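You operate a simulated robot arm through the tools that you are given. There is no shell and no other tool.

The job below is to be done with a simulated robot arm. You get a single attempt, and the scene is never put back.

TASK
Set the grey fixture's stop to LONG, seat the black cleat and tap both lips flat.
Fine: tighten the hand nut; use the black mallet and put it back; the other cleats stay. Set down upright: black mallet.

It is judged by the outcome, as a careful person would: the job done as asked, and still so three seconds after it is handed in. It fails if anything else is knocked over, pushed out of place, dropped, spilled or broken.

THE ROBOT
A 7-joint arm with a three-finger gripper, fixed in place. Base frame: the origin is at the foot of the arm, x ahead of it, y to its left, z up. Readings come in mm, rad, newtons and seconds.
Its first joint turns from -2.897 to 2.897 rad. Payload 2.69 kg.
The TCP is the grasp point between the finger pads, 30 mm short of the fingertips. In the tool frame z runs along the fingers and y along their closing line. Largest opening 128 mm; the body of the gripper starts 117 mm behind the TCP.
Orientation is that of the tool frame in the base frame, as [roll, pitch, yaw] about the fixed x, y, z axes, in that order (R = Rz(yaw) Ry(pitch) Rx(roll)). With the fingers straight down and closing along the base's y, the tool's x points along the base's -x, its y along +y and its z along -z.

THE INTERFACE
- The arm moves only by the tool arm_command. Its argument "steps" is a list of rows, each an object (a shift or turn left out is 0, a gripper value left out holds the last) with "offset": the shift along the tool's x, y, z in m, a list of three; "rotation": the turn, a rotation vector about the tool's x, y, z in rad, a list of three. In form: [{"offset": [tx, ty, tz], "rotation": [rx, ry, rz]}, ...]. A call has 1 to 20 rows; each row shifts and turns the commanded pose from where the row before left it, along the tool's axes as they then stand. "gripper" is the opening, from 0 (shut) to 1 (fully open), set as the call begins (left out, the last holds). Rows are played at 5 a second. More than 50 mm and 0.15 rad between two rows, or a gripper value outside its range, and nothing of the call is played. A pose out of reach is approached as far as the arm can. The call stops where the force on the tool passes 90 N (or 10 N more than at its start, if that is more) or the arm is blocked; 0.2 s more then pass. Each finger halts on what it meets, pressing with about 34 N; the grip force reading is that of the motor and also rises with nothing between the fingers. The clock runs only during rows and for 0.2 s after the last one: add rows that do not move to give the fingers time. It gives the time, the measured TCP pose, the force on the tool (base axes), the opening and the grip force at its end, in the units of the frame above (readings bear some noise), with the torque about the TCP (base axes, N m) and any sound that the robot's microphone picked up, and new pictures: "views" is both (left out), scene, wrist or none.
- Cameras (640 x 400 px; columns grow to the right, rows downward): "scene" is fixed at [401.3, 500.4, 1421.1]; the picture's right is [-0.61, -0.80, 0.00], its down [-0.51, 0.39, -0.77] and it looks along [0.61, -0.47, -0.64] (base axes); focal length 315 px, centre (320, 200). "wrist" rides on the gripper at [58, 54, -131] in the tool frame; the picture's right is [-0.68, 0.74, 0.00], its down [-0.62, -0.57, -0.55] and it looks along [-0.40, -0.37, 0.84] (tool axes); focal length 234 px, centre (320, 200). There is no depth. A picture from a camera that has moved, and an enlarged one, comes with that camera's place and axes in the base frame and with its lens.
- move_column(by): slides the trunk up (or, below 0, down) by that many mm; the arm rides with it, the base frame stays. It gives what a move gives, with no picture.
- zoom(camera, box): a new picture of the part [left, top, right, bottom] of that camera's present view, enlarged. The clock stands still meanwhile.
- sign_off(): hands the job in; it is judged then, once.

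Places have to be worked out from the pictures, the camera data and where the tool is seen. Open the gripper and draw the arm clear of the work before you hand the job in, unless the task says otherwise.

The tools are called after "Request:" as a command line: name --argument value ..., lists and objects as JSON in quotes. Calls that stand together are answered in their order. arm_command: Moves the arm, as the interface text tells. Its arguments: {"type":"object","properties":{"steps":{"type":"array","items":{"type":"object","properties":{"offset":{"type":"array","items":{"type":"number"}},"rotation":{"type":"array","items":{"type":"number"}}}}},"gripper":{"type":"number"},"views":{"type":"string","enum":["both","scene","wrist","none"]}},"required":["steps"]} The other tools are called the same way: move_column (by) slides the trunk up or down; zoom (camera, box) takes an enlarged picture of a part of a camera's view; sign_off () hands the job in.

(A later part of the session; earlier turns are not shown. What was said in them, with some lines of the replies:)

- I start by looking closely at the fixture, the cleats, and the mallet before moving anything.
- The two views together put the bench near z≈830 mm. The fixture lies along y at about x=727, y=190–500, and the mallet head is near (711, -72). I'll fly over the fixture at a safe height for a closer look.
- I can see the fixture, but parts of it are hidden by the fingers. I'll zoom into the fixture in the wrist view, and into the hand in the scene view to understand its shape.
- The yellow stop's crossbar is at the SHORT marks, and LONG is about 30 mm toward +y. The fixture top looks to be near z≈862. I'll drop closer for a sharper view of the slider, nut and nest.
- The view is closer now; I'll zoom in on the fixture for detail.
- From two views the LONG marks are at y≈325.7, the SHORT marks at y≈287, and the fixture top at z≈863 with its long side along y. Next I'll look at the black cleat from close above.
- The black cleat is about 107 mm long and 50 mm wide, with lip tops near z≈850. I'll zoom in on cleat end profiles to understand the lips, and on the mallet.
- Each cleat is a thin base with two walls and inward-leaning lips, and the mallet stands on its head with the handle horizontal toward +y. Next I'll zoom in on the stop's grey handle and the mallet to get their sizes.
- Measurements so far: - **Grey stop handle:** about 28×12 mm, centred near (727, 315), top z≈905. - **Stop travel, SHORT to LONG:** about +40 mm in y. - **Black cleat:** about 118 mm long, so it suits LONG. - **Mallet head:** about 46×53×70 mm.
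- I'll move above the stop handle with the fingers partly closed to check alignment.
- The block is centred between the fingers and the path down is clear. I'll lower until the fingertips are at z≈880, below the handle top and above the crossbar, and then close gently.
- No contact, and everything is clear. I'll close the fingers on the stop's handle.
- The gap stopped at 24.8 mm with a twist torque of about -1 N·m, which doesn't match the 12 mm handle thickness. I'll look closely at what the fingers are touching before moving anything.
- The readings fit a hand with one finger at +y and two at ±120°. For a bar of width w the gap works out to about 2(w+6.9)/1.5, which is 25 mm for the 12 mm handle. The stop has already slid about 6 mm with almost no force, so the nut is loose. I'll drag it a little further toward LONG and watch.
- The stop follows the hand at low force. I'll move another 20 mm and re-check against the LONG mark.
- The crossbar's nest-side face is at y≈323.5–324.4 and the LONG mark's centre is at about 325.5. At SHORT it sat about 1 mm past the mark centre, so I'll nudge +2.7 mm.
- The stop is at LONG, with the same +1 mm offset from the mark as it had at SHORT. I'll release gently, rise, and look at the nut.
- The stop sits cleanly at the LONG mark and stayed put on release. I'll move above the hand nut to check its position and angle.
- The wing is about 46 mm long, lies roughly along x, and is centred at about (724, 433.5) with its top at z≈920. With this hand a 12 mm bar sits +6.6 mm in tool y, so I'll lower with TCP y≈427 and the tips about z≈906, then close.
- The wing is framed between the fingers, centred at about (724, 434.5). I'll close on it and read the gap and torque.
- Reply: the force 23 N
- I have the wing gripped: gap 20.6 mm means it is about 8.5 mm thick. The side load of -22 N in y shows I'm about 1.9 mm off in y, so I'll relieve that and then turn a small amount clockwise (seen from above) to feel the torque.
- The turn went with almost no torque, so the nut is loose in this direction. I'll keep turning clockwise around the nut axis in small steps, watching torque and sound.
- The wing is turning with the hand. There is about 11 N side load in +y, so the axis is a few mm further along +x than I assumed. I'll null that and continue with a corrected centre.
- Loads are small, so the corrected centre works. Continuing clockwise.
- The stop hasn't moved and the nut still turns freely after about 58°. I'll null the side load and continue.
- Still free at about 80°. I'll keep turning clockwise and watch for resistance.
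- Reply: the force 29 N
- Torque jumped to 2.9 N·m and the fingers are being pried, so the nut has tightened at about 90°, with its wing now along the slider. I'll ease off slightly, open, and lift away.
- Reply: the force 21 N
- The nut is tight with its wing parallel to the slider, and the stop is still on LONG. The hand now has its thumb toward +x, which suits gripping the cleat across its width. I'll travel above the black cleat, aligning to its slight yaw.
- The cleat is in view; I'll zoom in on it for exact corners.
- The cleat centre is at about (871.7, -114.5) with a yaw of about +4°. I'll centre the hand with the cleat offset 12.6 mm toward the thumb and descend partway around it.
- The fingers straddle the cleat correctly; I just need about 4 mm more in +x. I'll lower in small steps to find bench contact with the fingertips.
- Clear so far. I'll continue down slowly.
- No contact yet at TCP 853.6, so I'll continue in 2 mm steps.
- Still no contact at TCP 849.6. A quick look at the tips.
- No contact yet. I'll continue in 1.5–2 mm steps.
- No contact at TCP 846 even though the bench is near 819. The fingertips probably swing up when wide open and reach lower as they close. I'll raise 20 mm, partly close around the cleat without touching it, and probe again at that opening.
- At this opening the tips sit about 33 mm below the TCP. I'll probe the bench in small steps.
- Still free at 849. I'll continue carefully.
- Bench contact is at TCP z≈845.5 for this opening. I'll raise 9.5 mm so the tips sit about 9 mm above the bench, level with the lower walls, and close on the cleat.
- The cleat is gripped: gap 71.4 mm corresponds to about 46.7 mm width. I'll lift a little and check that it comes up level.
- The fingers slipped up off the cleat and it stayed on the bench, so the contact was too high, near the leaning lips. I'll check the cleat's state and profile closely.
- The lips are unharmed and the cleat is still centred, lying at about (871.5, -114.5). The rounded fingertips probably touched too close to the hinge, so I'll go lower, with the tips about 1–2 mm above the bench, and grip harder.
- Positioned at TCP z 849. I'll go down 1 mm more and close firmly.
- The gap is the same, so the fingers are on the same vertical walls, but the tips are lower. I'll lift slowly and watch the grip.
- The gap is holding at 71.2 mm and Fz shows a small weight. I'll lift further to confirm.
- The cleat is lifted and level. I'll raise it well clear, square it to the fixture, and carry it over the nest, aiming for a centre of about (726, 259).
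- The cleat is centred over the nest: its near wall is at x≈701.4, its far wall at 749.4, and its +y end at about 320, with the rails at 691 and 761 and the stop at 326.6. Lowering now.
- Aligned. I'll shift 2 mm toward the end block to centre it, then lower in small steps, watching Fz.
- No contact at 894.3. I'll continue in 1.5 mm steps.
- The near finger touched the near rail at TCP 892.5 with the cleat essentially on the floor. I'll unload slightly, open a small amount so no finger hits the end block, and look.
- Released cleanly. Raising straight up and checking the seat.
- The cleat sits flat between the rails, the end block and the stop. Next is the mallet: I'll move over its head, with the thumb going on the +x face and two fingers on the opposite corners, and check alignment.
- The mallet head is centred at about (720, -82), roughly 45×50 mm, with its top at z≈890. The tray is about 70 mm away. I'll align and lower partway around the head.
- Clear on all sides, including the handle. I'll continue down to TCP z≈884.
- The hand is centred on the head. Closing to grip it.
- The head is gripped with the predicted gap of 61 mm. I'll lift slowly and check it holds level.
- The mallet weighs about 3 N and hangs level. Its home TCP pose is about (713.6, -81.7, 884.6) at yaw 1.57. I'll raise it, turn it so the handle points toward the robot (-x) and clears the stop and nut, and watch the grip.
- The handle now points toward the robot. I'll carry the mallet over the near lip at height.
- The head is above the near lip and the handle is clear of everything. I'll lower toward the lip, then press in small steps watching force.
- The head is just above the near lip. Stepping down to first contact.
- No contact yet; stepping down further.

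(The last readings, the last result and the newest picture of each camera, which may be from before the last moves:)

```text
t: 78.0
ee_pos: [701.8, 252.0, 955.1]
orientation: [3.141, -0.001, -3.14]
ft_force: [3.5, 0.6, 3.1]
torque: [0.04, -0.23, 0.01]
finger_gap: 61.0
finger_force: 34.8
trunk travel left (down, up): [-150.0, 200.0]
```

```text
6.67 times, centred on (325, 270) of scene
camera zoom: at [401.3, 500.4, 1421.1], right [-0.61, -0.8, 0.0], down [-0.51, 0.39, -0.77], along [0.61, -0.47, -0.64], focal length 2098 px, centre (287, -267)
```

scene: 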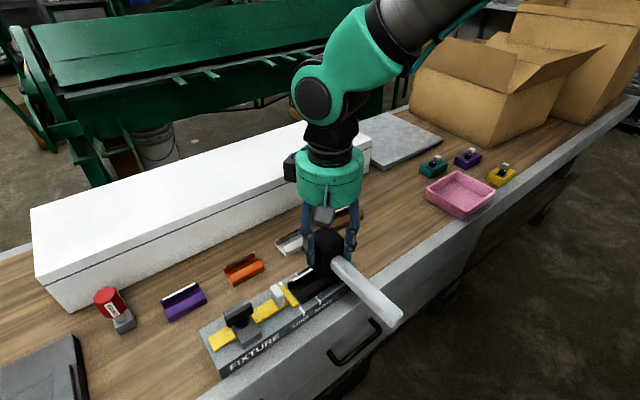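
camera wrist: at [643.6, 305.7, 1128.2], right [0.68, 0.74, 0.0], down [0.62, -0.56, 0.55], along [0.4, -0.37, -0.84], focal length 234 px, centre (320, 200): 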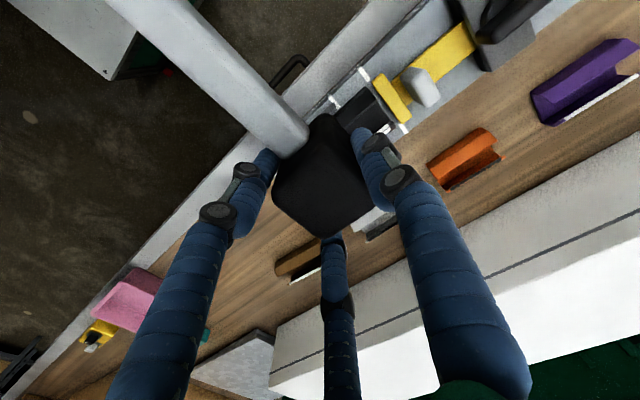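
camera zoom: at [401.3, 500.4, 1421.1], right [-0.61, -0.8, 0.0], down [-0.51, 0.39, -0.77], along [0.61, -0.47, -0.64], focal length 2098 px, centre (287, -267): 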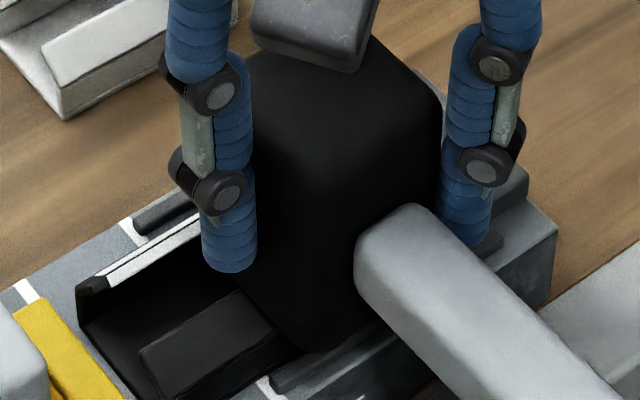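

The lip is yielding under about 5 N. I'll keep pressing down toward flat.

Request:
arm_command --steps '[{"offset": [0, 0, 0.002]}, {"offset": [0, 0, 0]}]' --gripper 0 --views "none"

Request:
arm_command --steps '[{"offset": [0, 0, 0.002]}, {"offset": [0, 0, 0]}]' --gripper 0 --views "none"

Request:
zoom --camera "scene" --box '[290, 240, 360, 300]'

```text
t: 78.6
ee_pos: [700.7, 252.4, 953.4]
orientation: [3.141, -0.002, -3.14]
ft_force: [0.8, -0.2, 0.1]
torque: [0.05, -0.07, 0.0]
finger_gap: 60.8
finger_force: 33.4
trunk travel left (down, up): [-150.0, 200.0]
```

```text
t: 79.2
ee_pos: [701.8, 252.2, 951.2]
orientation: [-3.141, 0.001, -3.14]
ft_force: [1.1, -0.8, -0.8]
torque: [-0.02, -0.06, -0.04]
finger_gap: 61.1
finger_force: 34.0
trunk travel left (down, up): [-150.0, 200.0]
```

```text
6.67 times, centred on (325, 270) of scene
camera zoom: at [401.3, 500.4, 1421.1], right [-0.61, -0.8, 0.0], down [-0.51, 0.39, -0.77], along [0.61, -0.47, -0.64], focal length 2098 px, centre (287, -267)
```

zoom: 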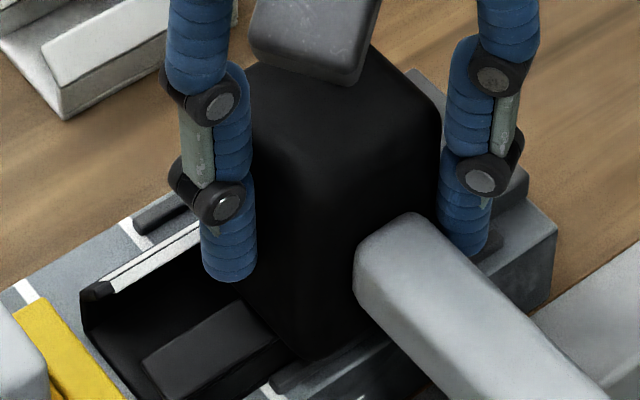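

The near lip is folding with very little force, though it drags the cleat about 3 mm toward the near rail (the far lip should push it back). I'll continue until it goes solid.

Request:
arm_command --steps '[{"offset": [0, 0, 0.002]}, {"offset": [0, 0, 0]}]' --gripper 0 --views "none"

Request:
arm_command --steps '[{"offset": [0, 0, 0.002]}, {"offset": [0, 0, 0]}]' --gripper 0 --views "none"

Request:
zoom --camera "scene" --box '[290, 240, 360, 300]'

```text
t: 79.8
ee_pos: [700.7, 252.0, 949.5]
orientation: [-3.141, 0.001, -3.141]
ft_force: [1.6, -0.4, 1.2]
torque: [0.04, -0.25, 0.04]
finger_gap: 61.0
finger_force: 34.7
trunk travel left (down, up): [-150.0, 200.0]
```

```text
t: 80.4
ee_pos: [701.8, 253.4, 948.4]
orientation: [-3.141, -0.001, -3.139]
ft_force: [2.9, -0.4, 2.6]
torque: [0.01, -0.22, -0.03]
finger_gap: 61.0
finger_force: 33.9
trunk travel left (down, up): [-150.0, 200.0]
```

```text
6.67 times, centred on (325, 270) of scene
camera zoom: at [401.3, 500.4, 1421.1], right [-0.61, -0.8, 0.0], down [-0.51, 0.39, -0.77], along [0.61, -0.47, -0.64], focal length 2098 px, centre (287, -267)
```

zoom: 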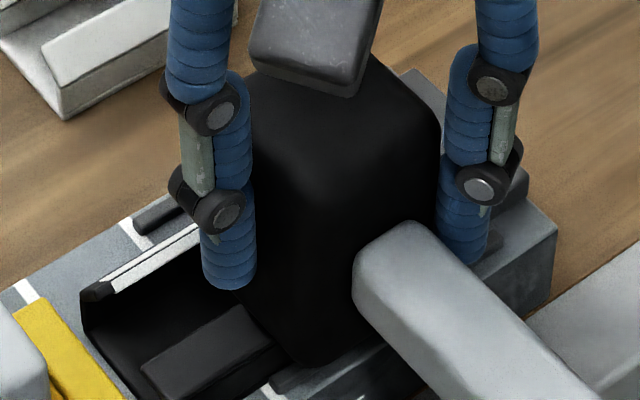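

Still soft; I'll continue down.

Request:
arm_command --steps '[{"offset": [0, 0, 0.002]}, {"offset": [0, 0, 0]}]' --gripper 0 --views "none"

Request:
arm_command --steps '[{"offset": [0, 0, 0.0015]}, {"offset": [0, 0, 0]}]' --gripper 0 --views "none"

Request:
zoom --camera "scene" --box '[290, 240, 360, 300]'

```text
t: 81.0
ee_pos: [701.7, 252.7, 948.3]
orientation: [-3.142, 0.001, -3.14]
ft_force: [-1.5, -2.5, 19.1]
torque: [-0.17, 0.07, 0.03]
finger_gap: 60.7
finger_force: 33.3
trunk travel left (down, up): [-150.0, 200.0]
```

```text
t: 81.6
ee_pos: [701.9, 252.6, 946.5]
orientation: [3.14, 0.002, -3.141]
ft_force: [-2.4, -7.4, 36.9]
torque: [-0.7, 0.09, 0.01]
finger_gap: 61.1
finger_force: 33.8
trunk travel left (down, up): [-150.0, 200.0]
```

```text
6.67 times, centred on (325, 270) of scene
camera zoom: at [401.3, 500.4, 1421.1], right [-0.61, -0.8, 0.0], down [-0.51, 0.39, -0.77], along [0.61, -0.47, -0.64], focal length 2098 px, centre (287, -267)
```

zoom: 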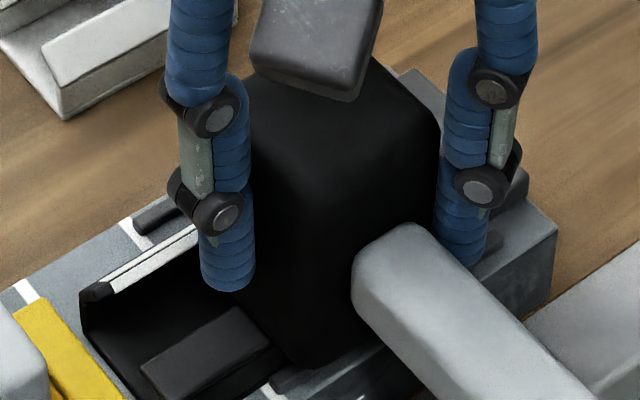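

The force rose sharply to 37 N, so the near lip is solid on the wall. I'll lift off and see whether it stays flat.

Request:
arm_command --steps '[{"offset": [0, 0, -0.01]}, {"offset": [0, 0, -0.03]}, {"offset": [0.04, 0, -0.01]}, {"offset": [0.04, 0, 0]}, {"offset": [0, 0, 0]}]' --gripper 0 --views "none"

Request:
zoom --camera "scene" --box '[290, 240, 360, 300]'

Request:
zoom --camera "wrist" --box '[220, 80, 460, 260]'

```text
t: 82.8
ee_pos: [618.0, 250.5, 996.2]
orientation: [-3.14, 0.002, -3.139]
ft_force: [-1.0, 1.1, -1.9]
torque: [0.0, -0.07, -0.02]
finger_gap: 61.2
finger_force: 34.3
trunk travel left (down, up): [-150.0, 200.0]
```

```text
6.67 times, centred on (325, 270) of scene
camera zoom: at [401.3, 500.4, 1421.1], right [-0.61, -0.8, 0.0], down [-0.51, 0.39, -0.77], along [0.61, -0.47, -0.64], focal length 2098 px, centre (287, -267)
```

zoom: 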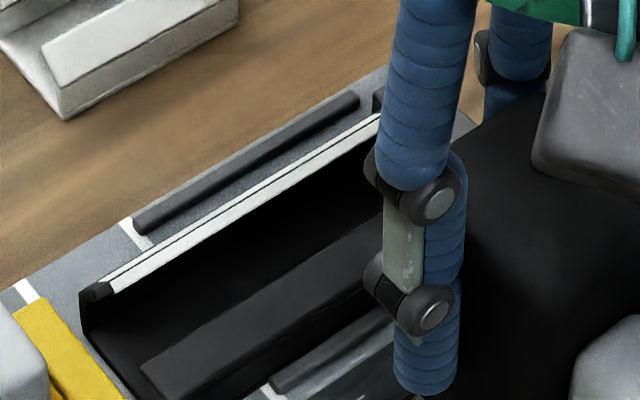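

```text
2.22 times, centred on (340, 170) of wrist
camera zoom: at [560.2, 305.5, 1124.9], right [0.68, 0.74, 0.0], down [0.62, -0.56, 0.55], along [0.4, -0.37, -0.84], focal length 520 px, centre (276, 267)
```

zoom: 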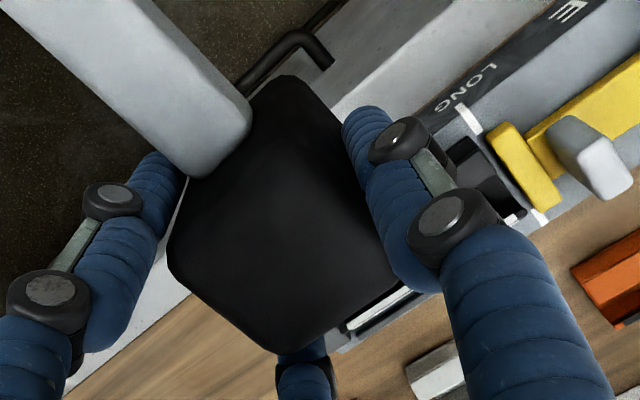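

I'll move the mallet sideways (-y) to get an unobstructed view of the cleat.

Request:
arm_command --steps '[{"offset": [0, -0.045, -0.01]}, {"offset": [0, -0.045, -0.01]}, {"offset": [0, -0.045, 0]}, {"offset": [0, 0, 0]}]' --gripper 0 --views "none"

Request:
zoom --camera "scene" --box '[285, 245, 360, 305]'

Request:
zoom --camera "wrist" --box '[340, 60, 500, 180]'

```text
t: 83.8
ee_pos: [620.2, 113.8, 1014.7]
orientation: [3.141, 0.0, -3.14]
ft_force: [0.4, -0.7, -3.4]
torque: [0.04, -0.02, -0.01]
finger_gap: 60.9
finger_force: 34.3
trunk travel left (down, up): [-150.0, 200.0]
```

```text
6.67 times, centred on (322, 275) of scene
camera zoom: at [401.3, 500.4, 1421.1], right [-0.61, -0.8, 0.0], down [-0.51, 0.39, -0.77], along [0.61, -0.47, -0.64], focal length 2098 px, centre (303, -300)
```

zoom: 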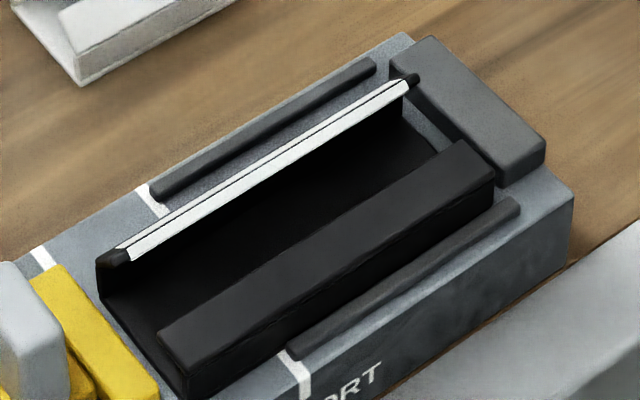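

```text
3.33 times, centred on (420, 120) of wrist
camera zoom: at [560.3, 168.1, 1144.0], right [0.68, 0.74, 0.0], down [0.62, -0.57, 0.55], along [0.4, -0.37, -0.84], focal length 781 px, centre (-13, 467)
```

zoom: 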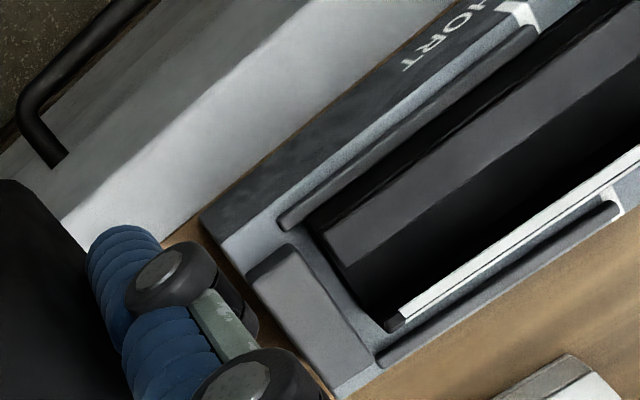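

The near lip is flat and stays flat. Next the far lip: I'll bring the head centre to x≈747, y≈259 and press the same way.

Request:
arm_command --steps '[{"offset": [-0.0318, 0.0344, 0]}, {"offset": [-0.0318, 0.0344, 0]}, {"offset": [-0.0318, 0.0344, 0]}, {"offset": [-0.0318, 0.0344, 0]}, {"offset": [0, 0, 0.025]}, {"offset": [0, 0, 0.02]}, {"offset": [0, 0, 0]}]' --gripper 0 --views "none"

Request:
zoom --camera "scene" --box '[280, 220, 370, 300]'

Request:
zoom --camera "wrist" --box '[220, 80, 460, 260]'

```text
t: 85.4
ee_pos: [747.6, 254.6, 968.7]
orientation: [-3.141, 0.001, -3.139]
ft_force: [-0.5, -0.3, -1.4]
torque: [-0.01, -0.04, 0.0]
finger_gap: 60.6
finger_force: 34.0
trunk travel left (down, up): [-150.0, 200.0]
```

```text
5.00 times, centred on (325, 260) of scene
camera zoom: at [401.3, 500.4, 1421.1], right [-0.61, -0.8, 0.0], down [-0.51, 0.39, -0.77], along [0.61, -0.47, -0.64], focal length 1574 px, centre (295, -100)
```

zoom: 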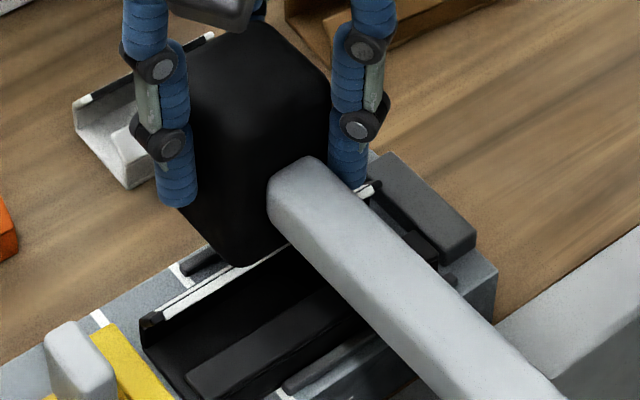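

```text
2.22 times, centred on (340, 170) of wrist
camera zoom: at [688.6, 308.5, 1098.6], right [0.68, 0.74, 0.0], down [0.62, -0.56, 0.55], along [0.4, -0.37, -0.84], focal length 520 px, centre (276, 267)
```

zoom: 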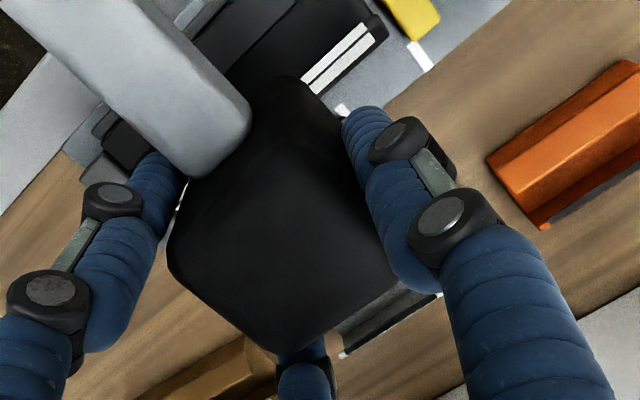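

Head positioned over the far lip. Pressing down in steps.

Request:
arm_command --steps '[{"offset": [0, 0, 0.004]}, {"offset": [0, 0, 0.004]}, {"offset": [0, 0, 0]}]' --gripper 0 --views "none"

Request:
arm_command --steps '[{"offset": [0, 0, 0.002]}, {"offset": [0, 0, 0.002]}, {"offset": [0, 0, 0]}]' --gripper 0 --views "none"

Request:
arm_command --steps '[{"offset": [0, 0, 0.002]}, {"offset": [0, 0, 0.002]}, {"offset": [0, 0, 0]}]' --gripper 0 --views "none"

Request:
zoom --camera "scene" --box '[280, 220, 370, 300]'

```text
t: 86.2
ee_pos: [747.6, 255.1, 960.5]
orientation: [3.142, -0.001, -3.14]
ft_force: [-1.7, 0.1, -2.8]
torque: [0.03, -0.03, 0.01]
finger_gap: 60.6
finger_force: 33.7
trunk travel left (down, up): [-150.0, 200.0]
```

```text
t: 87.0
ee_pos: [749.4, 255.2, 958.5]
orientation: [-3.142, 0.001, -3.141]
ft_force: [-1.2, 1.0, 4.2]
torque: [0.08, 0.13, -0.04]
finger_gap: 60.8
finger_force: 34.3
trunk travel left (down, up): [-150.0, 200.0]
```

```text
t: 87.8
ee_pos: [747.3, 253.9, 952.9]
orientation: [3.141, -0.001, -3.139]
ft_force: [-0.6, 0.1, 0.0]
torque: [-0.01, 0.04, -0.01]
finger_gap: 60.7
finger_force: 33.8
trunk travel left (down, up): [-150.0, 200.0]
```

```text
5.00 times, centred on (325, 260) of scene
camera zoom: at [401.3, 500.4, 1421.1], right [-0.61, -0.8, 0.0], down [-0.51, 0.39, -0.77], along [0.61, -0.47, -0.64], focal length 1574 px, centre (295, -100)
```

zoom: 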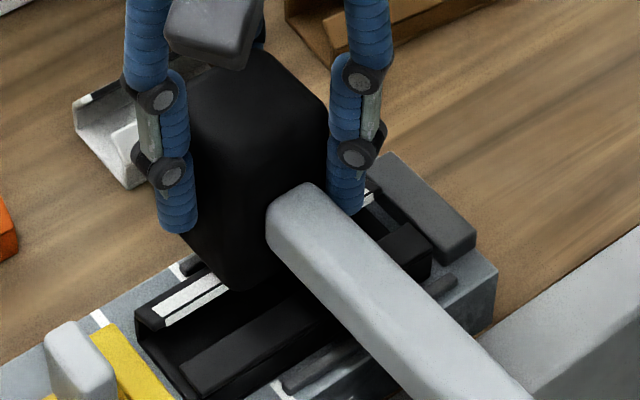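

The far lip is folding; I'll continue until it goes solid.

Request:
arm_command --steps '[{"offset": [0, 0, 0.002]}, {"offset": [0, 0, 0]}]' --gripper 0 --views "none"

Request:
arm_command --steps '[{"offset": [0, 0, 0.002]}, {"offset": [0, 0, 0]}]' --gripper 0 --views "none"

Request:
arm_command --steps '[{"offset": [0, 0, 0.002]}, {"offset": [0, 0, 0]}]' --gripper 0 --views "none"

```text
t: 88.4
ee_pos: [748.8, 255.6, 950.9]
orientation: [-3.142, 0.001, -3.139]
ft_force: [-0.3, -0.9, -0.3]
torque: [-0.03, 0.07, 0.0]
finger_gap: 60.6
finger_force: 33.7
trunk travel left (down, up): [-150.0, 200.0]
```

```text
t: 89.0
ee_pos: [747.7, 255.1, 949.1]
orientation: [3.141, -0.001, -3.14]
ft_force: [-0.1, -0.8, -0.1]
torque: [-0.09, 0.05, 0.04]
finger_gap: 60.8
finger_force: 34.2
trunk travel left (down, up): [-150.0, 200.0]
```

```text
t: 89.6
ee_pos: [747.9, 255.5, 947.0]
orientation: [3.14, 0.002, -3.139]
ft_force: [-1.9, 0.7, 4.1]
torque: [-0.05, 0.11, 0.0]
finger_gap: 60.7
finger_force: 34.2
trunk travel left (down, up): [-150.0, 200.0]
```

Request:
arm_command --steps '[{"offset": [0, 0, 0.0015]}, {"offset": [0, 0, 0]}]' --gripper 0 --views "none"

Request:
arm_command --steps '[{"offset": [0, 0, 0.0015]}, {"offset": [0, 0, 0]}]' --gripper 0 --views "none"

Request:
zoom --camera "scene" --box '[280, 220, 370, 300]'

```text
t: 90.2
ee_pos: [748.3, 255.4, 946.7]
orientation: [3.141, 0.001, -3.139]
ft_force: [-3.4, 0.3, 13.6]
torque: [-0.07, 0.35, 0.01]
finger_gap: 61.0
finger_force: 34.2
trunk travel left (down, up): [-150.0, 200.0]
```

```text
t: 90.8
ee_pos: [748.8, 255.6, 947.4]
orientation: [3.14, 0.003, 3.141]
ft_force: [-2.2, -1.9, 28.5]
torque: [-0.38, 0.32, -0.02]
finger_gap: 60.9
finger_force: 34.5
trunk travel left (down, up): [-150.0, 200.0]
```

```text
5.00 times, centred on (325, 260) of scene
camera zoom: at [401.3, 500.4, 1421.1], right [-0.61, -0.8, 0.0], down [-0.51, 0.39, -0.77], along [0.61, -0.47, -0.64], focal length 1574 px, centre (295, -100)
```

zoom: 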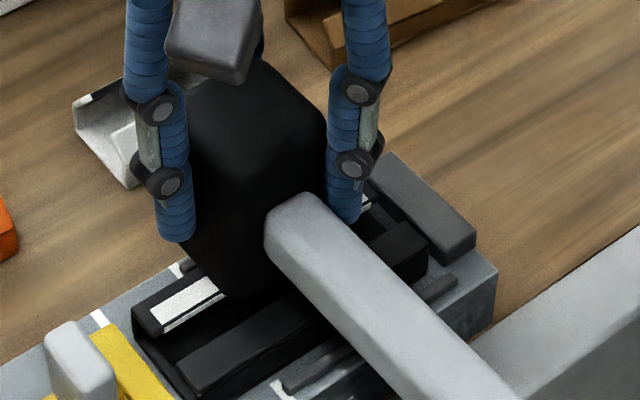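

Both are solid now. I'll press slightly more to fully flatten the far lip, then lift and inspect.

Request:
arm_command --steps '[{"offset": [0, 0, 0.001]}, {"offset": [0, 0, 0]}]' --gripper 0 --views "none"

Request:
arm_command --steps '[{"offset": [0, 0, -0.01]}, {"offset": [0, 0, -0.03]}, {"offset": [0, 0, -0.03]}, {"offset": [0.02, -0.042, 0]}, {"offset": [0.02, -0.042, 0]}, {"offset": [0.01, -0.045, 0]}, {"offset": [0, -0.03, 0]}, {"offset": [0, 0, 0]}]' --gripper 0 --views "none"

Request:
zoom --camera "scene" --box '[285, 245, 360, 305]'

Request:
zoom --camera "wrist" --box '[320, 40, 500, 180]'

```text
t: 91.4
ee_pos: [749.6, 256.0, 947.2]
orientation: [3.141, 0.004, -3.14]
ft_force: [1.8, -1.9, 42.7]
torque: [-0.71, 0.16, 0.01]
finger_gap: 61.0
finger_force: 33.8
trunk travel left (down, up): [-150.0, 200.0]
```

```text
t: 93.2
ee_pos: [697.2, 95.9, 1012.6]
orientation: [-3.141, -0.001, -3.14]
ft_force: [0.4, -0.5, -1.8]
torque: [0.02, -0.04, -0.01]
finger_gap: 60.7
finger_force: 34.0
trunk travel left (down, up): [-150.0, 200.0]
```

```text
6.67 times, centred on (322, 275) of scene
camera zoom: at [401.3, 500.4, 1421.1], right [-0.61, -0.8, 0.0], down [-0.51, 0.39, -0.77], along [0.61, -0.47, -0.64], focal length 2098 px, centre (303, -300)
```

zoom: 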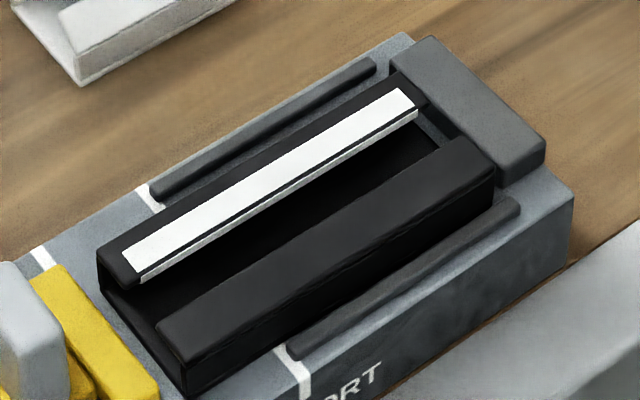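

```text
2.86 times, centred on (410, 110) of wrist
camera zoom: at [638.1, 149.8, 1143.2], right [0.68, 0.74, 0.0], down [0.62, -0.56, 0.55], along [0.4, -0.37, -0.84], focal length 669 px, centre (63, 457)
```

zoom: 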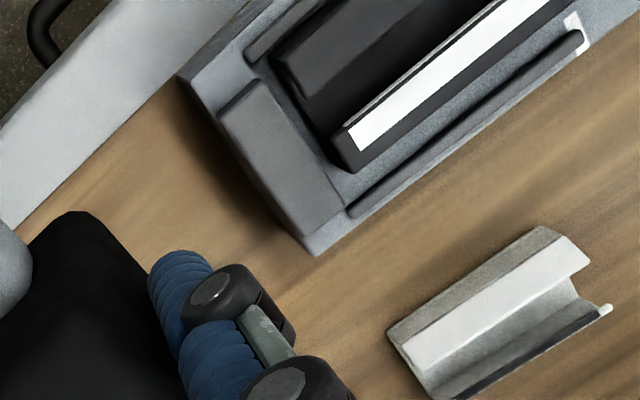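

Both lips look folded. I'll zoom in more closely on each end to verify they are truly flat.

Request:
zoom --camera "scene" --box '[295, 278, 330, 306]'

Request:
zoom --camera "scene" --box '[325, 250, 360, 278]'

Request:
zoom --camera "wrist" --box '[380, 20, 480, 100]'

```text
14.29 times, centred on (312, 292) of scene
camera zoom: at [401.3, 500.4, 1421.1], right [-0.61, -0.8, 0.0], down [-0.51, 0.39, -0.77], along [0.61, -0.47, -0.64], focal length 4496 px, centre (427, -1114)
```

zoom: 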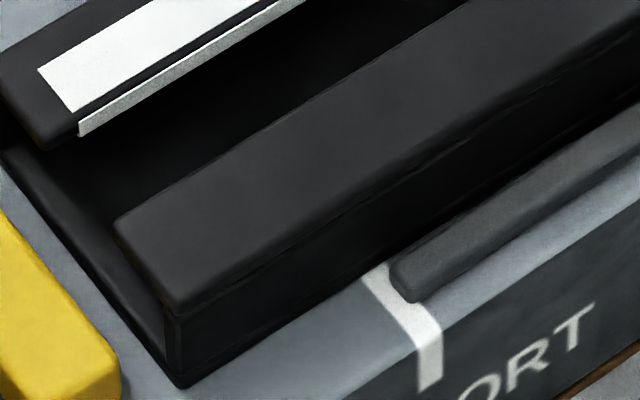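

```text
14.29 times, centred on (342, 264) of scene
camera zoom: at [401.3, 500.4, 1421.1], right [-0.61, -0.8, 0.0], down [-0.51, 0.39, -0.77], along [0.61, -0.47, -0.64], focal length 4496 px, centre (-1, -714)
```

zoom: 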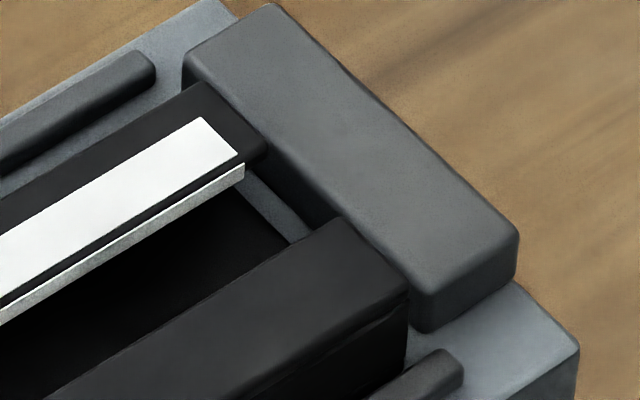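

```text
5.00 times, centred on (430, 60) of wrist
camera zoom: at [638.1, 149.8, 1143.2], right [0.68, 0.74, 0.0], down [0.62, -0.56, 0.55], along [0.4, -0.37, -0.84], focal length 1171 px, centre (-230, 900)
```

zoom: 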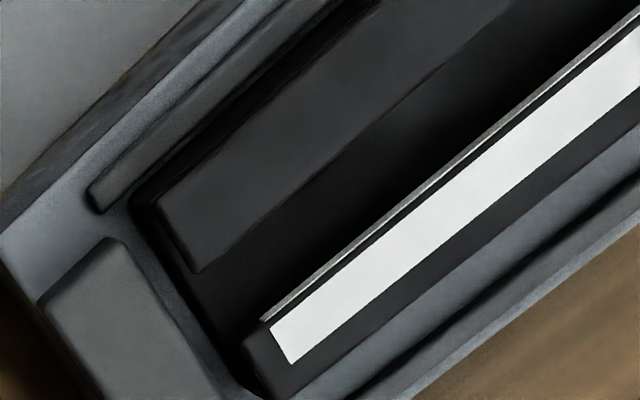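

The far lip measures flat. The near lip reads flat at one end and within my measurement error at the other. To be sure, I'll give one centred tap spanning both lips.

Request:
arm_command --steps '[{"offset": [-0.0062, 0.0389, 0]}, {"offset": [-0.0062, 0.0389, 0]}, {"offset": [-0.0062, 0.0389, 0]}, {"offset": [-0.0062, 0.0389, 0]}, {"offset": [0, 0, 0.03]}, {"offset": [0, 0, 0.02]}, {"offset": [0, 0, 0]}]' --gripper 0 --views "none"

Request:
zoom --camera "scene" --box '[280, 220, 370, 300]'

```text
t: 94.8
ee_pos: [723.6, 251.1, 963.1]
orientation: [-3.14, 0.0, 3.142]
ft_force: [1.0, -0.1, -2.6]
torque: [0.0, -0.01, 0.0]
finger_gap: 60.8
finger_force: 34.0
trunk travel left (down, up): [-150.0, 200.0]
```

```text
5.00 times, centred on (325, 260) of scene
camera zoom: at [401.3, 500.4, 1421.1], right [-0.61, -0.8, 0.0], down [-0.51, 0.39, -0.77], along [0.61, -0.47, -0.64], focal length 1574 px, centre (295, -100)
```

zoom: 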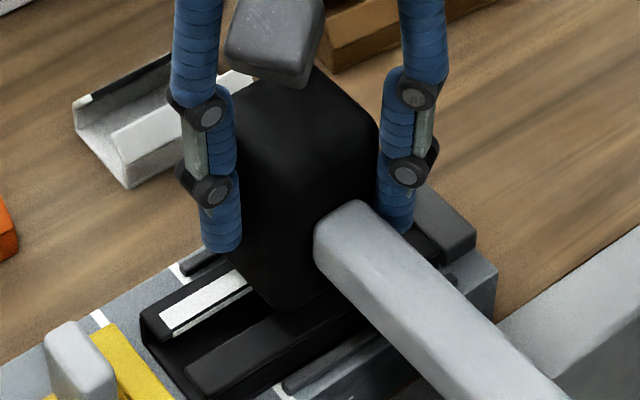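

Centred over both lips; now a gentle tap down.

Request:
arm_command --steps '[{"offset": [0, 0, 0.007]}, {"offset": [0, 0, 0.007]}, {"offset": [0, 0, 0]}]' --gripper 0 --views "none"

Request:
arm_command --steps '[{"offset": [0, 0, 0.003]}, {"offset": [0, 0, 0]}]' --gripper 0 --views "none"

```text
t: 95.6
ee_pos: [724.1, 251.1, 948.9]
orientation: [3.141, 0.001, -3.138]
ft_force: [0.2, -0.7, -2.8]
torque: [0.01, 0.0, -0.02]
finger_gap: 60.8
finger_force: 34.1
trunk travel left (down, up): [-150.0, 200.0]
```

```text
t: 96.2
ee_pos: [723.3, 252.0, 947.5]
orientation: [-3.141, 0.002, -3.14]
ft_force: [-0.3, -0.8, 7.7]
torque: [-0.18, 0.06, 0.0]
finger_gap: 60.8
finger_force: 33.6
trunk travel left (down, up): [-150.0, 200.0]
```

The first contact is at the same height as the flat walls, so neither lip stands proud. I'll press a little more firmly to finish, then lift.

Request:
arm_command --steps '[{"offset": [0, 0, 0.003]}, {"offset": [0, 0, 0]}]' --gripper 0 --views "none"

Request:
arm_command --steps '[{"offset": [0, 0, -0.008]}, {"offset": [0, 0, -0.03]}, {"offset": [0, 0, -0.035]}, {"offset": [0, -0.04, 0]}, {"offset": [0, -0.042, 0]}, {"offset": [0, -0.042, 0]}, {"offset": [0, -0.042, 0]}, {"offset": [0, 0, 0]}]' --gripper 0 --views "both"

Request:
zoom --camera "scene" --box '[270, 235, 370, 315]'

```text
t: 96.8
ee_pos: [722.7, 252.6, 947.6]
orientation: [3.139, 0.006, -3.14]
ft_force: [-5.7, -4.9, 35.6]
torque: [-0.7, 0.54, -0.02]
finger_gap: 60.6
finger_force: 33.6
trunk travel left (down, up): [-150.0, 200.0]
```

```text
t: 98.6
ee_pos: [724.9, 83.9, 1015.4]
orientation: [3.14, -0.001, -3.141]
ft_force: [-0.9, -1.5, -2.0]
torque: [0.03, -0.01, 0.02]
finger_gap: 60.8
finger_force: 33.5
trunk travel left (down, up): [-150.0, 200.0]
camera wrist: at [665.0, 138.6, 1145.4], right [0.68, 0.74, 0.0], down [0.62, -0.57, 0.55], along [0.4, -0.37, -0.84], focal length 234 px, centre (320, 200)
```

scene: 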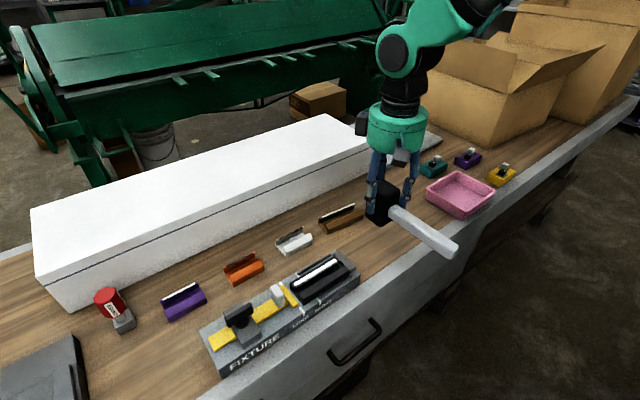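
wrist: 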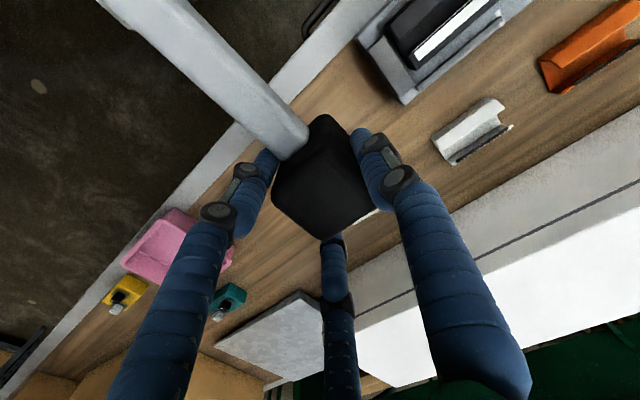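

```text
5.00 times, centred on (320, 275) of scene
camera zoom: at [401.3, 500.4, 1421.1], right [-0.61, -0.8, 0.0], down [-0.51, 0.39, -0.77], along [0.61, -0.47, -0.64], focal length 1574 px, centre (320, -175)
```

zoom: 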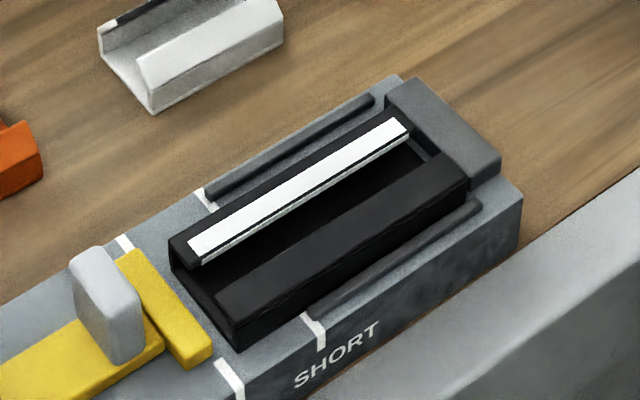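

Both lips are flat, the cleat is seated, and the stop is still at LONG. Now I'll return the mallet: back over its home spot and rotate the handle back toward +y.

Request:
arm_command --steps '[{"offset": [0.0026, -0.0412, 0]}, {"offset": [0.0026, -0.0412, 0]}, {"offset": [0.0026, -0.0412, 0]}, {"offset": [0.0025, -0.0412, 0]}, {"offset": [0, 0, 0], "rotation": [0, 0, 0.131]}, {"offset": [0, 0, 0], "rotation": [0, 0, 0.131]}, {"offset": [0, 0, 0], "rotation": [0, 0, 0.131]}, {"offset": [0, 0, 0], "rotation": [0, 0, 0.131]}, {"offset": [0, 0, 0], "rotation": [0, 0, 0.131]}, {"offset": [0, 0, 0], "rotation": [0, 0, 0.131]}, {"offset": [0, 0, 0], "rotation": [0, 0, 0.131]}, {"offset": [0, 0, 0], "rotation": [0, 0, 0.131]}, {"offset": [0, 0, 0], "rotation": [0, 0, 0.131]}, {"offset": [0, 0, 0], "rotation": [0, 0, 0.131]}, {"offset": [0, 0, 0], "rotation": [0, 0, 0.131]}, {"offset": [0, 0, 0], "rotation": [0, 0, 0.131]}, {"offset": [0, 0, 0]}, {"offset": [0, 0, 0]}]' --gripper 0 --views "both"

```text
t: 102.4
ee_pos: [713.8, -78.8, 1015.7]
orientation: [3.142, 0.0, 1.567]
ft_force: [-0.7, 0.0, -1.9]
torque: [-0.01, 0.0, 0.01]
finger_gap: 61.0
finger_force: 33.8
trunk travel left (down, up): [-150.0, 200.0]
camera wrist: at [766.9, -20.5, 1145.8], right [0.74, -0.68, 0.0], down [-0.57, -0.61, 0.55], along [-0.37, -0.4, -0.84], focal length 234 px, centre (320, 200)
```

scene: 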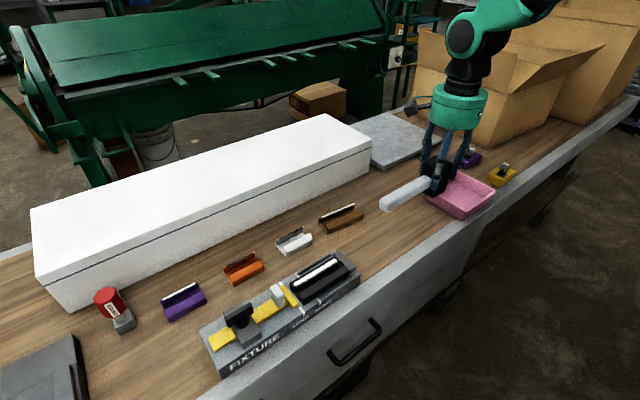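
wrist: 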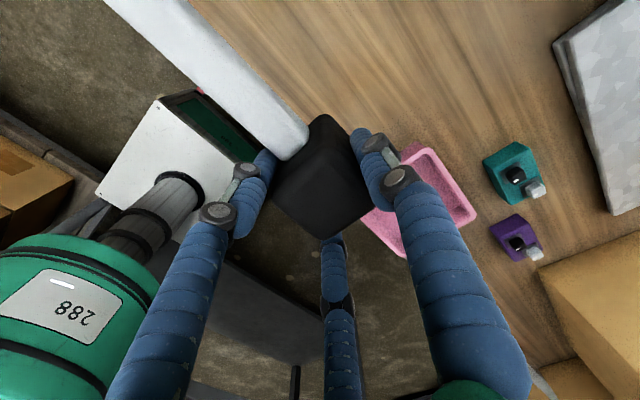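

The pose matches the pick-up position within about 1 mm. I'll correct by -1 mm in y and lower toward the bench.

Request:
arm_command --steps '[{"offset": [-0.001, 0, 0.03]}, {"offset": [0, 0, 0.03]}, {"offset": [0, 0, 0.03]}, {"offset": [0, 0, 0.02]}, {"offset": [0, 0, 0.01]}, {"offset": [0, 0, 0]}]' --gripper 0 --views "none"

Request:
zoom --camera "scene" --box '[365, 180, 455, 260]'

Request:
zoom --camera "wrist" --box '[220, 80, 420, 240]'

```text
t: 103.8
ee_pos: [714.5, -79.4, 895.1]
orientation: [-3.141, 0.0, 1.57]
ft_force: [-0.2, 0.0, -2.0]
torque: [0.0, 0.01, 0.01]
finger_gap: 60.8
finger_force: 34.4
trunk travel left (down, up): [-150.0, 200.0]
```

```text
5.00 times, centred on (410, 220) of scene
camera zoom: at [401.3, 500.4, 1421.1], right [-0.61, -0.8, 0.0], down [-0.51, 0.39, -0.77], along [0.61, -0.47, -0.64], focal length 1574 px, centre (-130, 100)
```

zoom: 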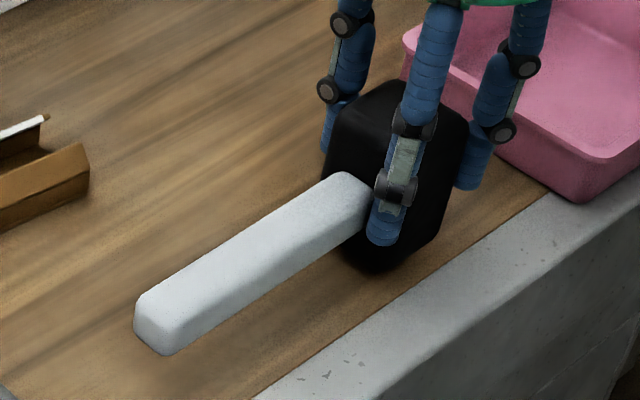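

```text
2.50 times, centred on (320, 160) of wrist
camera zoom: at [766.6, -20.3, 1024.9], right [0.74, -0.68, 0.0], down [-0.57, -0.62, 0.55], along [-0.37, -0.4, -0.84], focal length 585 px, centre (320, 300)
```

zoom: 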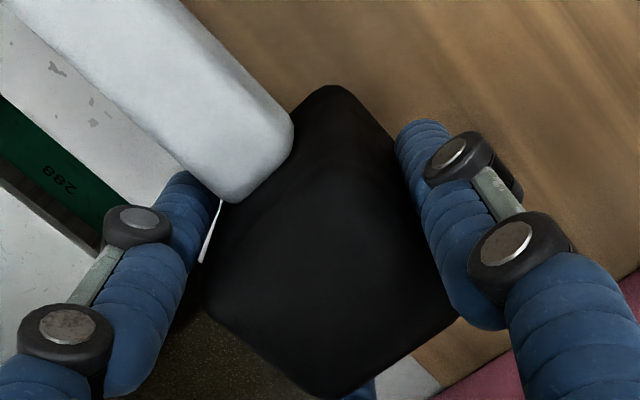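

Level and in place. Lowering in small steps to the bench.

Request:
arm_command --steps '[{"offset": [-0.001, 0, 0.004]}, {"offset": [0, 0, 0.003]}, {"offset": [0, 0, 0]}]' --gripper 0 --views "none"

Request:
arm_command --steps '[{"offset": [0, 0, 0.0015]}, {"offset": [0, 0, 0]}]' --gripper 0 --views "none"

Request:
arm_command --steps '[{"offset": [0, 0, 0.0015]}, {"offset": [0, 0, 0]}]' --gripper 0 --views "none"

```text
t: 104.6
ee_pos: [713.8, -81.8, 889.1]
orientation: [3.141, 0.0, 1.57]
ft_force: [0.2, 0.7, -2.3]
torque: [-0.05, 0.02, -0.02]
finger_gap: 60.8
finger_force: 34.0
trunk travel left (down, up): [-150.0, 200.0]
```

```text
t: 105.2
ee_pos: [714.1, -81.6, 887.6]
orientation: [-3.141, 0.0, 1.569]
ft_force: [0.2, -0.6, -3.1]
torque: [-0.03, 0.01, -0.03]
finger_gap: 60.9
finger_force: 34.0
trunk travel left (down, up): [-150.0, 200.0]
```

```text
t: 105.8
ee_pos: [714.7, -82.4, 884.7]
orientation: [-3.141, -0.001, 1.569]
ft_force: [-0.2, -0.2, -2.4]
torque: [0.01, 0.0, 0.02]
finger_gap: 60.5
finger_force: 34.0
trunk travel left (down, up): [-150.0, 200.0]
```

No bench contact yet, so the mallet rode up slightly in the grip during tapping. Continuing in 1 mm steps.

Request:
arm_command --steps '[{"offset": [0, 0, 0.001]}, {"offset": [0, 0, 0]}]' --gripper 0 --views "none"

Request:
arm_command --steps '[{"offset": [0, 0, 0.001]}, {"offset": [0, 0, 0]}]' --gripper 0 --views "none"

Request:
arm_command --steps '[{"offset": [0, 0, 0.001]}, {"offset": [0, 0, 0]}]' --gripper 0 --views "none"

```text
t: 106.4
ee_pos: [713.8, -80.8, 885.2]
orientation: [3.141, -0.001, 1.569]
ft_force: [0.5, -2.0, 2.2]
torque: [-0.18, -0.13, -0.07]
finger_gap: 60.8
finger_force: 34.2
trunk travel left (down, up): [-150.0, 200.0]
```

```text
t: 107.0
ee_pos: [713.6, -81.1, 884.9]
orientation: [3.14, 0.001, 1.569]
ft_force: [-1.7, -1.4, 11.5]
torque: [0.01, -0.01, 0.02]
finger_gap: 60.9
finger_force: 33.8
trunk travel left (down, up): [-150.0, 200.0]
```

```text
t: 107.6
ee_pos: [713.2, -80.8, 884.7]
orientation: [3.14, -0.001, 1.569]
ft_force: [-1.4, 2.1, 22.7]
torque: [0.12, 0.51, 0.02]
finger_gap: 60.7
finger_force: 34.2
trunk travel left (down, up): [-150.0, 200.0]
```

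The mallet is firmly on the bench at the same height it was picked up from. I'll unload slightly and open.

Request:
arm_command --steps '[{"offset": [0, 0, -0.0018]}, {"offset": [0, 0, 0]}]' --gripper 0 --views "none"

Request:
arm_command --steps '[{"offset": [0, 0, 0]}, {"offset": [0, 0, 0]}, {"offset": [0, 0, 0]}]' --gripper 0.8 --views "none"

Request:
zoom --camera "scene" --box '[365, 180, 455, 260]'

```text
t: 108.2
ee_pos: [713.9, -80.6, 884.9]
orientation: [3.141, 0.001, 1.57]
ft_force: [5.8, 5.2, 8.4]
torque: [0.26, -0.17, -0.08]
finger_gap: 60.9
finger_force: 33.9
trunk travel left (down, up): [-150.0, 200.0]
```

```text
t: 109.0
ee_pos: [713.0, -81.9, 885.8]
orientation: [-3.14, 0.0, 1.569]
ft_force: [0.0, 0.1, -0.8]
torque: [0.01, -0.01, -0.01]
finger_gap: 102.3
finger_force: 0.2
trunk travel left (down, up): [-150.0, 200.0]
```

```text
5.00 times, centred on (410, 220) of scene
camera zoom: at [401.3, 500.4, 1421.1], right [-0.61, -0.8, 0.0], down [-0.51, 0.39, -0.77], along [0.61, -0.47, -0.64], focal length 1574 px, centre (-130, 100)
```

zoom: 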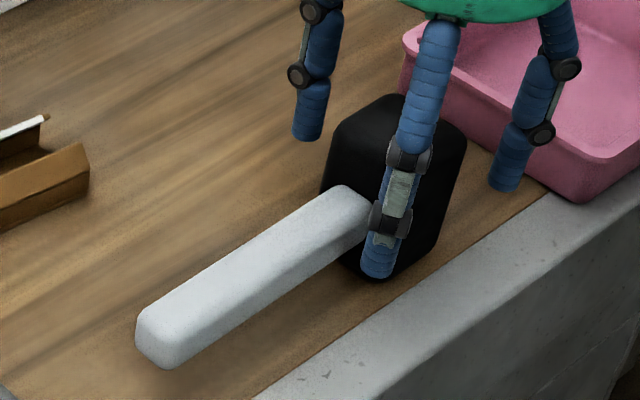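

The mallet is released, standing upright on its head within a few mm of its original spot. I'll raise straight up and back away, then inspect everything.

Request:
arm_command --steps '[{"offset": [0, 0, -0.02]}, {"offset": [0, 0, -0.03]}, {"offset": [0, 0, -0.04]}, {"offset": [0, 0, -0.04]}, {"offset": [0, 0, -0.04]}, {"offset": [0, -0.04, -0.02]}, {"offset": [0, -0.045, 0]}, {"offset": [0, -0.045, 0]}, {"offset": [0, -0.045, 0]}, {"offset": [0, 0, 0]}]' --gripper 0.95 --views "both"

Request:
zoom --camera "scene" --box '[190, 230, 380, 380]'

Request:
zoom --camera "scene" --box '[300, 140, 540, 270]'

Request:
zoom --camera "scene" --box '[280, 245, 360, 310]'

```text
t: 111.2
ee_pos: [536.3, -80.1, 1075.3]
orientation: [3.141, 0.0, 1.569]
ft_force: [-0.5, 0.1, 0.5]
torque: [-0.01, -0.09, -0.01]
finger_gap: 121.6
finger_force: 0.1
trunk travel left (down, up): [-150.0, 200.0]
camera wrist: at [589.4, -21.2, 1205.5], right [0.74, -0.68, 0.0], down [-0.57, -0.61, 0.55], along [-0.37, -0.4, -0.84], focal length 234 px, centre (320, 200)
```

scene: 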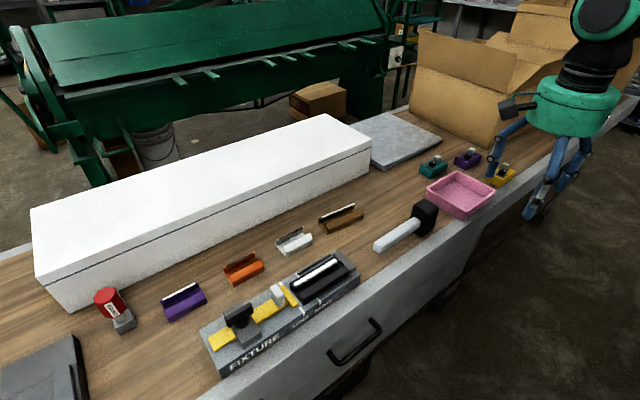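
wrist: 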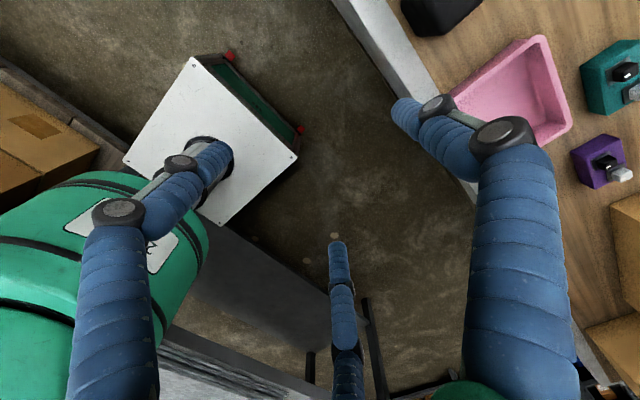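

```text
2.67 times, centred on (285, 305) of scene
camera zoom: at [401.3, 500.4, 1421.1], right [-0.61, -0.8, 0.0], down [-0.51, 0.39, -0.77], along [0.61, -0.47, -0.64], focal length 839 px, centre (413, -80)
```

zoom: 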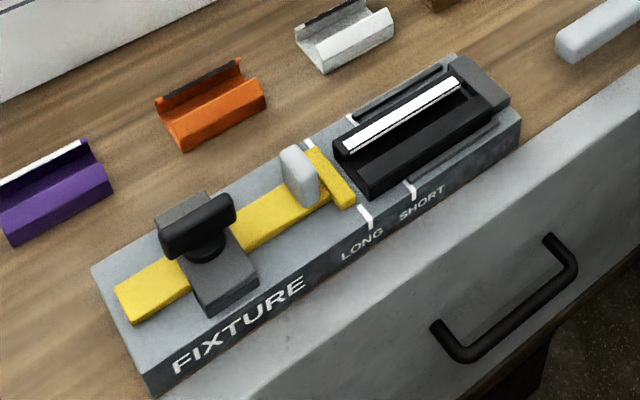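

```text
2.67 times, centred on (420, 205) of scene
camera zoom: at [401.3, 500.4, 1421.1], right [-0.61, -0.8, 0.0], down [-0.51, 0.39, -0.77], along [0.61, -0.47, -0.64], focal length 839 px, centre (53, 187)
```

zoom: 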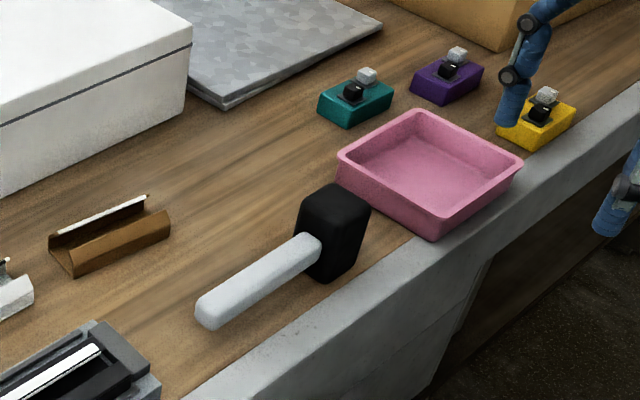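

```text
6.15 times, centred on (320, 278) of scene
camera zoom: at [401.3, 500.4, 1421.1], right [-0.61, -0.8, 0.0], down [-0.51, 0.39, -0.77], along [0.61, -0.47, -0.64], focal length 1937 px, centre (320, -277)
```

zoom: 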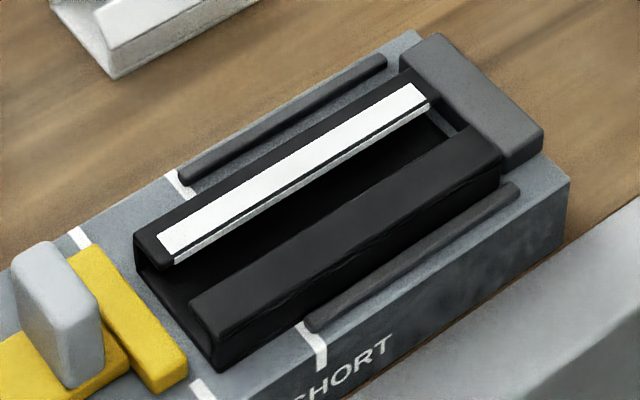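

Everything looks in place. I'll do one last close check on the +y ends of both lips before signing off.

Request:
zoom --camera "scene" --box '[290, 270, 325, 300]'

Request:
zoom --camera "scene" --box '[325, 248, 355, 272]'

```text
13.33 times, centred on (308, 285) of scene
camera zoom: at [401.3, 500.4, 1421.1], right [-0.61, -0.8, 0.0], down [-0.51, 0.39, -0.77], along [0.61, -0.47, -0.64], focal length 4196 px, centre (487, -933)
```

zoom: 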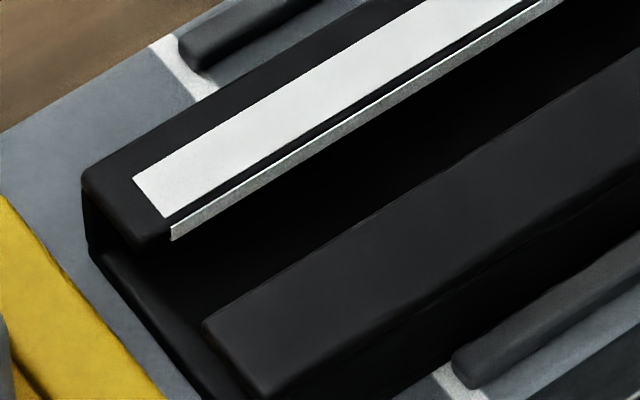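

```text
16.00 times, centred on (340, 260) of scene
camera zoom: at [401.3, 500.4, 1421.1], right [-0.61, -0.8, 0.0], down [-0.51, 0.39, -0.77], along [0.61, -0.47, -0.64], focal length 5035 px, centre (0, -760)
```

zoom: 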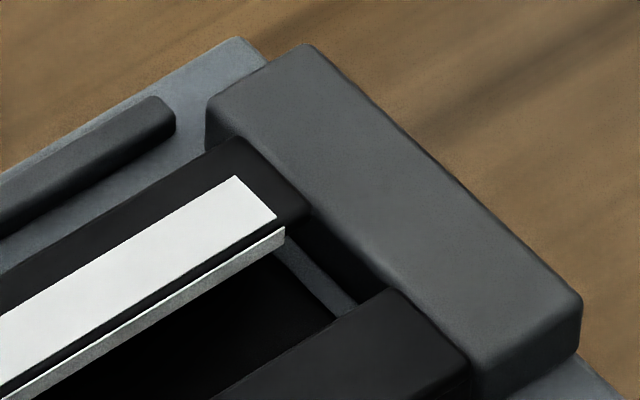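

The final check shows:
- **Lips:** both flat.
- **Cleat:** seated between the rails, end block and stop.
- **Stop and nut:** stop on LONG, nut tight.
- **Mallet:** upright within a few mm of its original spot.
- **Other items:** undisturbed.
- **Arm:** clear of the bench with the gripper open.

I'm handing in the job.

Request:
sign_off

```text
The job is handed in.
```

The job is done and handed in. The grey fixture's stop is on LONG, the black cleat is seated in the nest, and both its lips are flat.

- **Stop and nut:** The nut was loose, so I slid the stop about 40 mm to the LONG marks. I then tightened the nut until it went solid, about a quarter turn. The stop didn't move afterwards.
- **Cleat:** My first grip slipped off while lifting, but the cleat stayed on the bench undamaged, and the second grip held. It now sits flat between the rails, with several millimetres of gap at both the end block and the stop.
- **Lips:** I pressed the near lip, then the far lip, with the mallet head until each went solid, then pressed once across both. I pressed rather than struck them, and both stayed flat after I lifted off.
- **Mallet:** It is back standing upright on its head. The head is about 2 mm and the handle end about 5 mm from where they started, a turn of roughly 1°.

The other cleats and everything else on the bench were not touched. The arm is clear with the gripper open.
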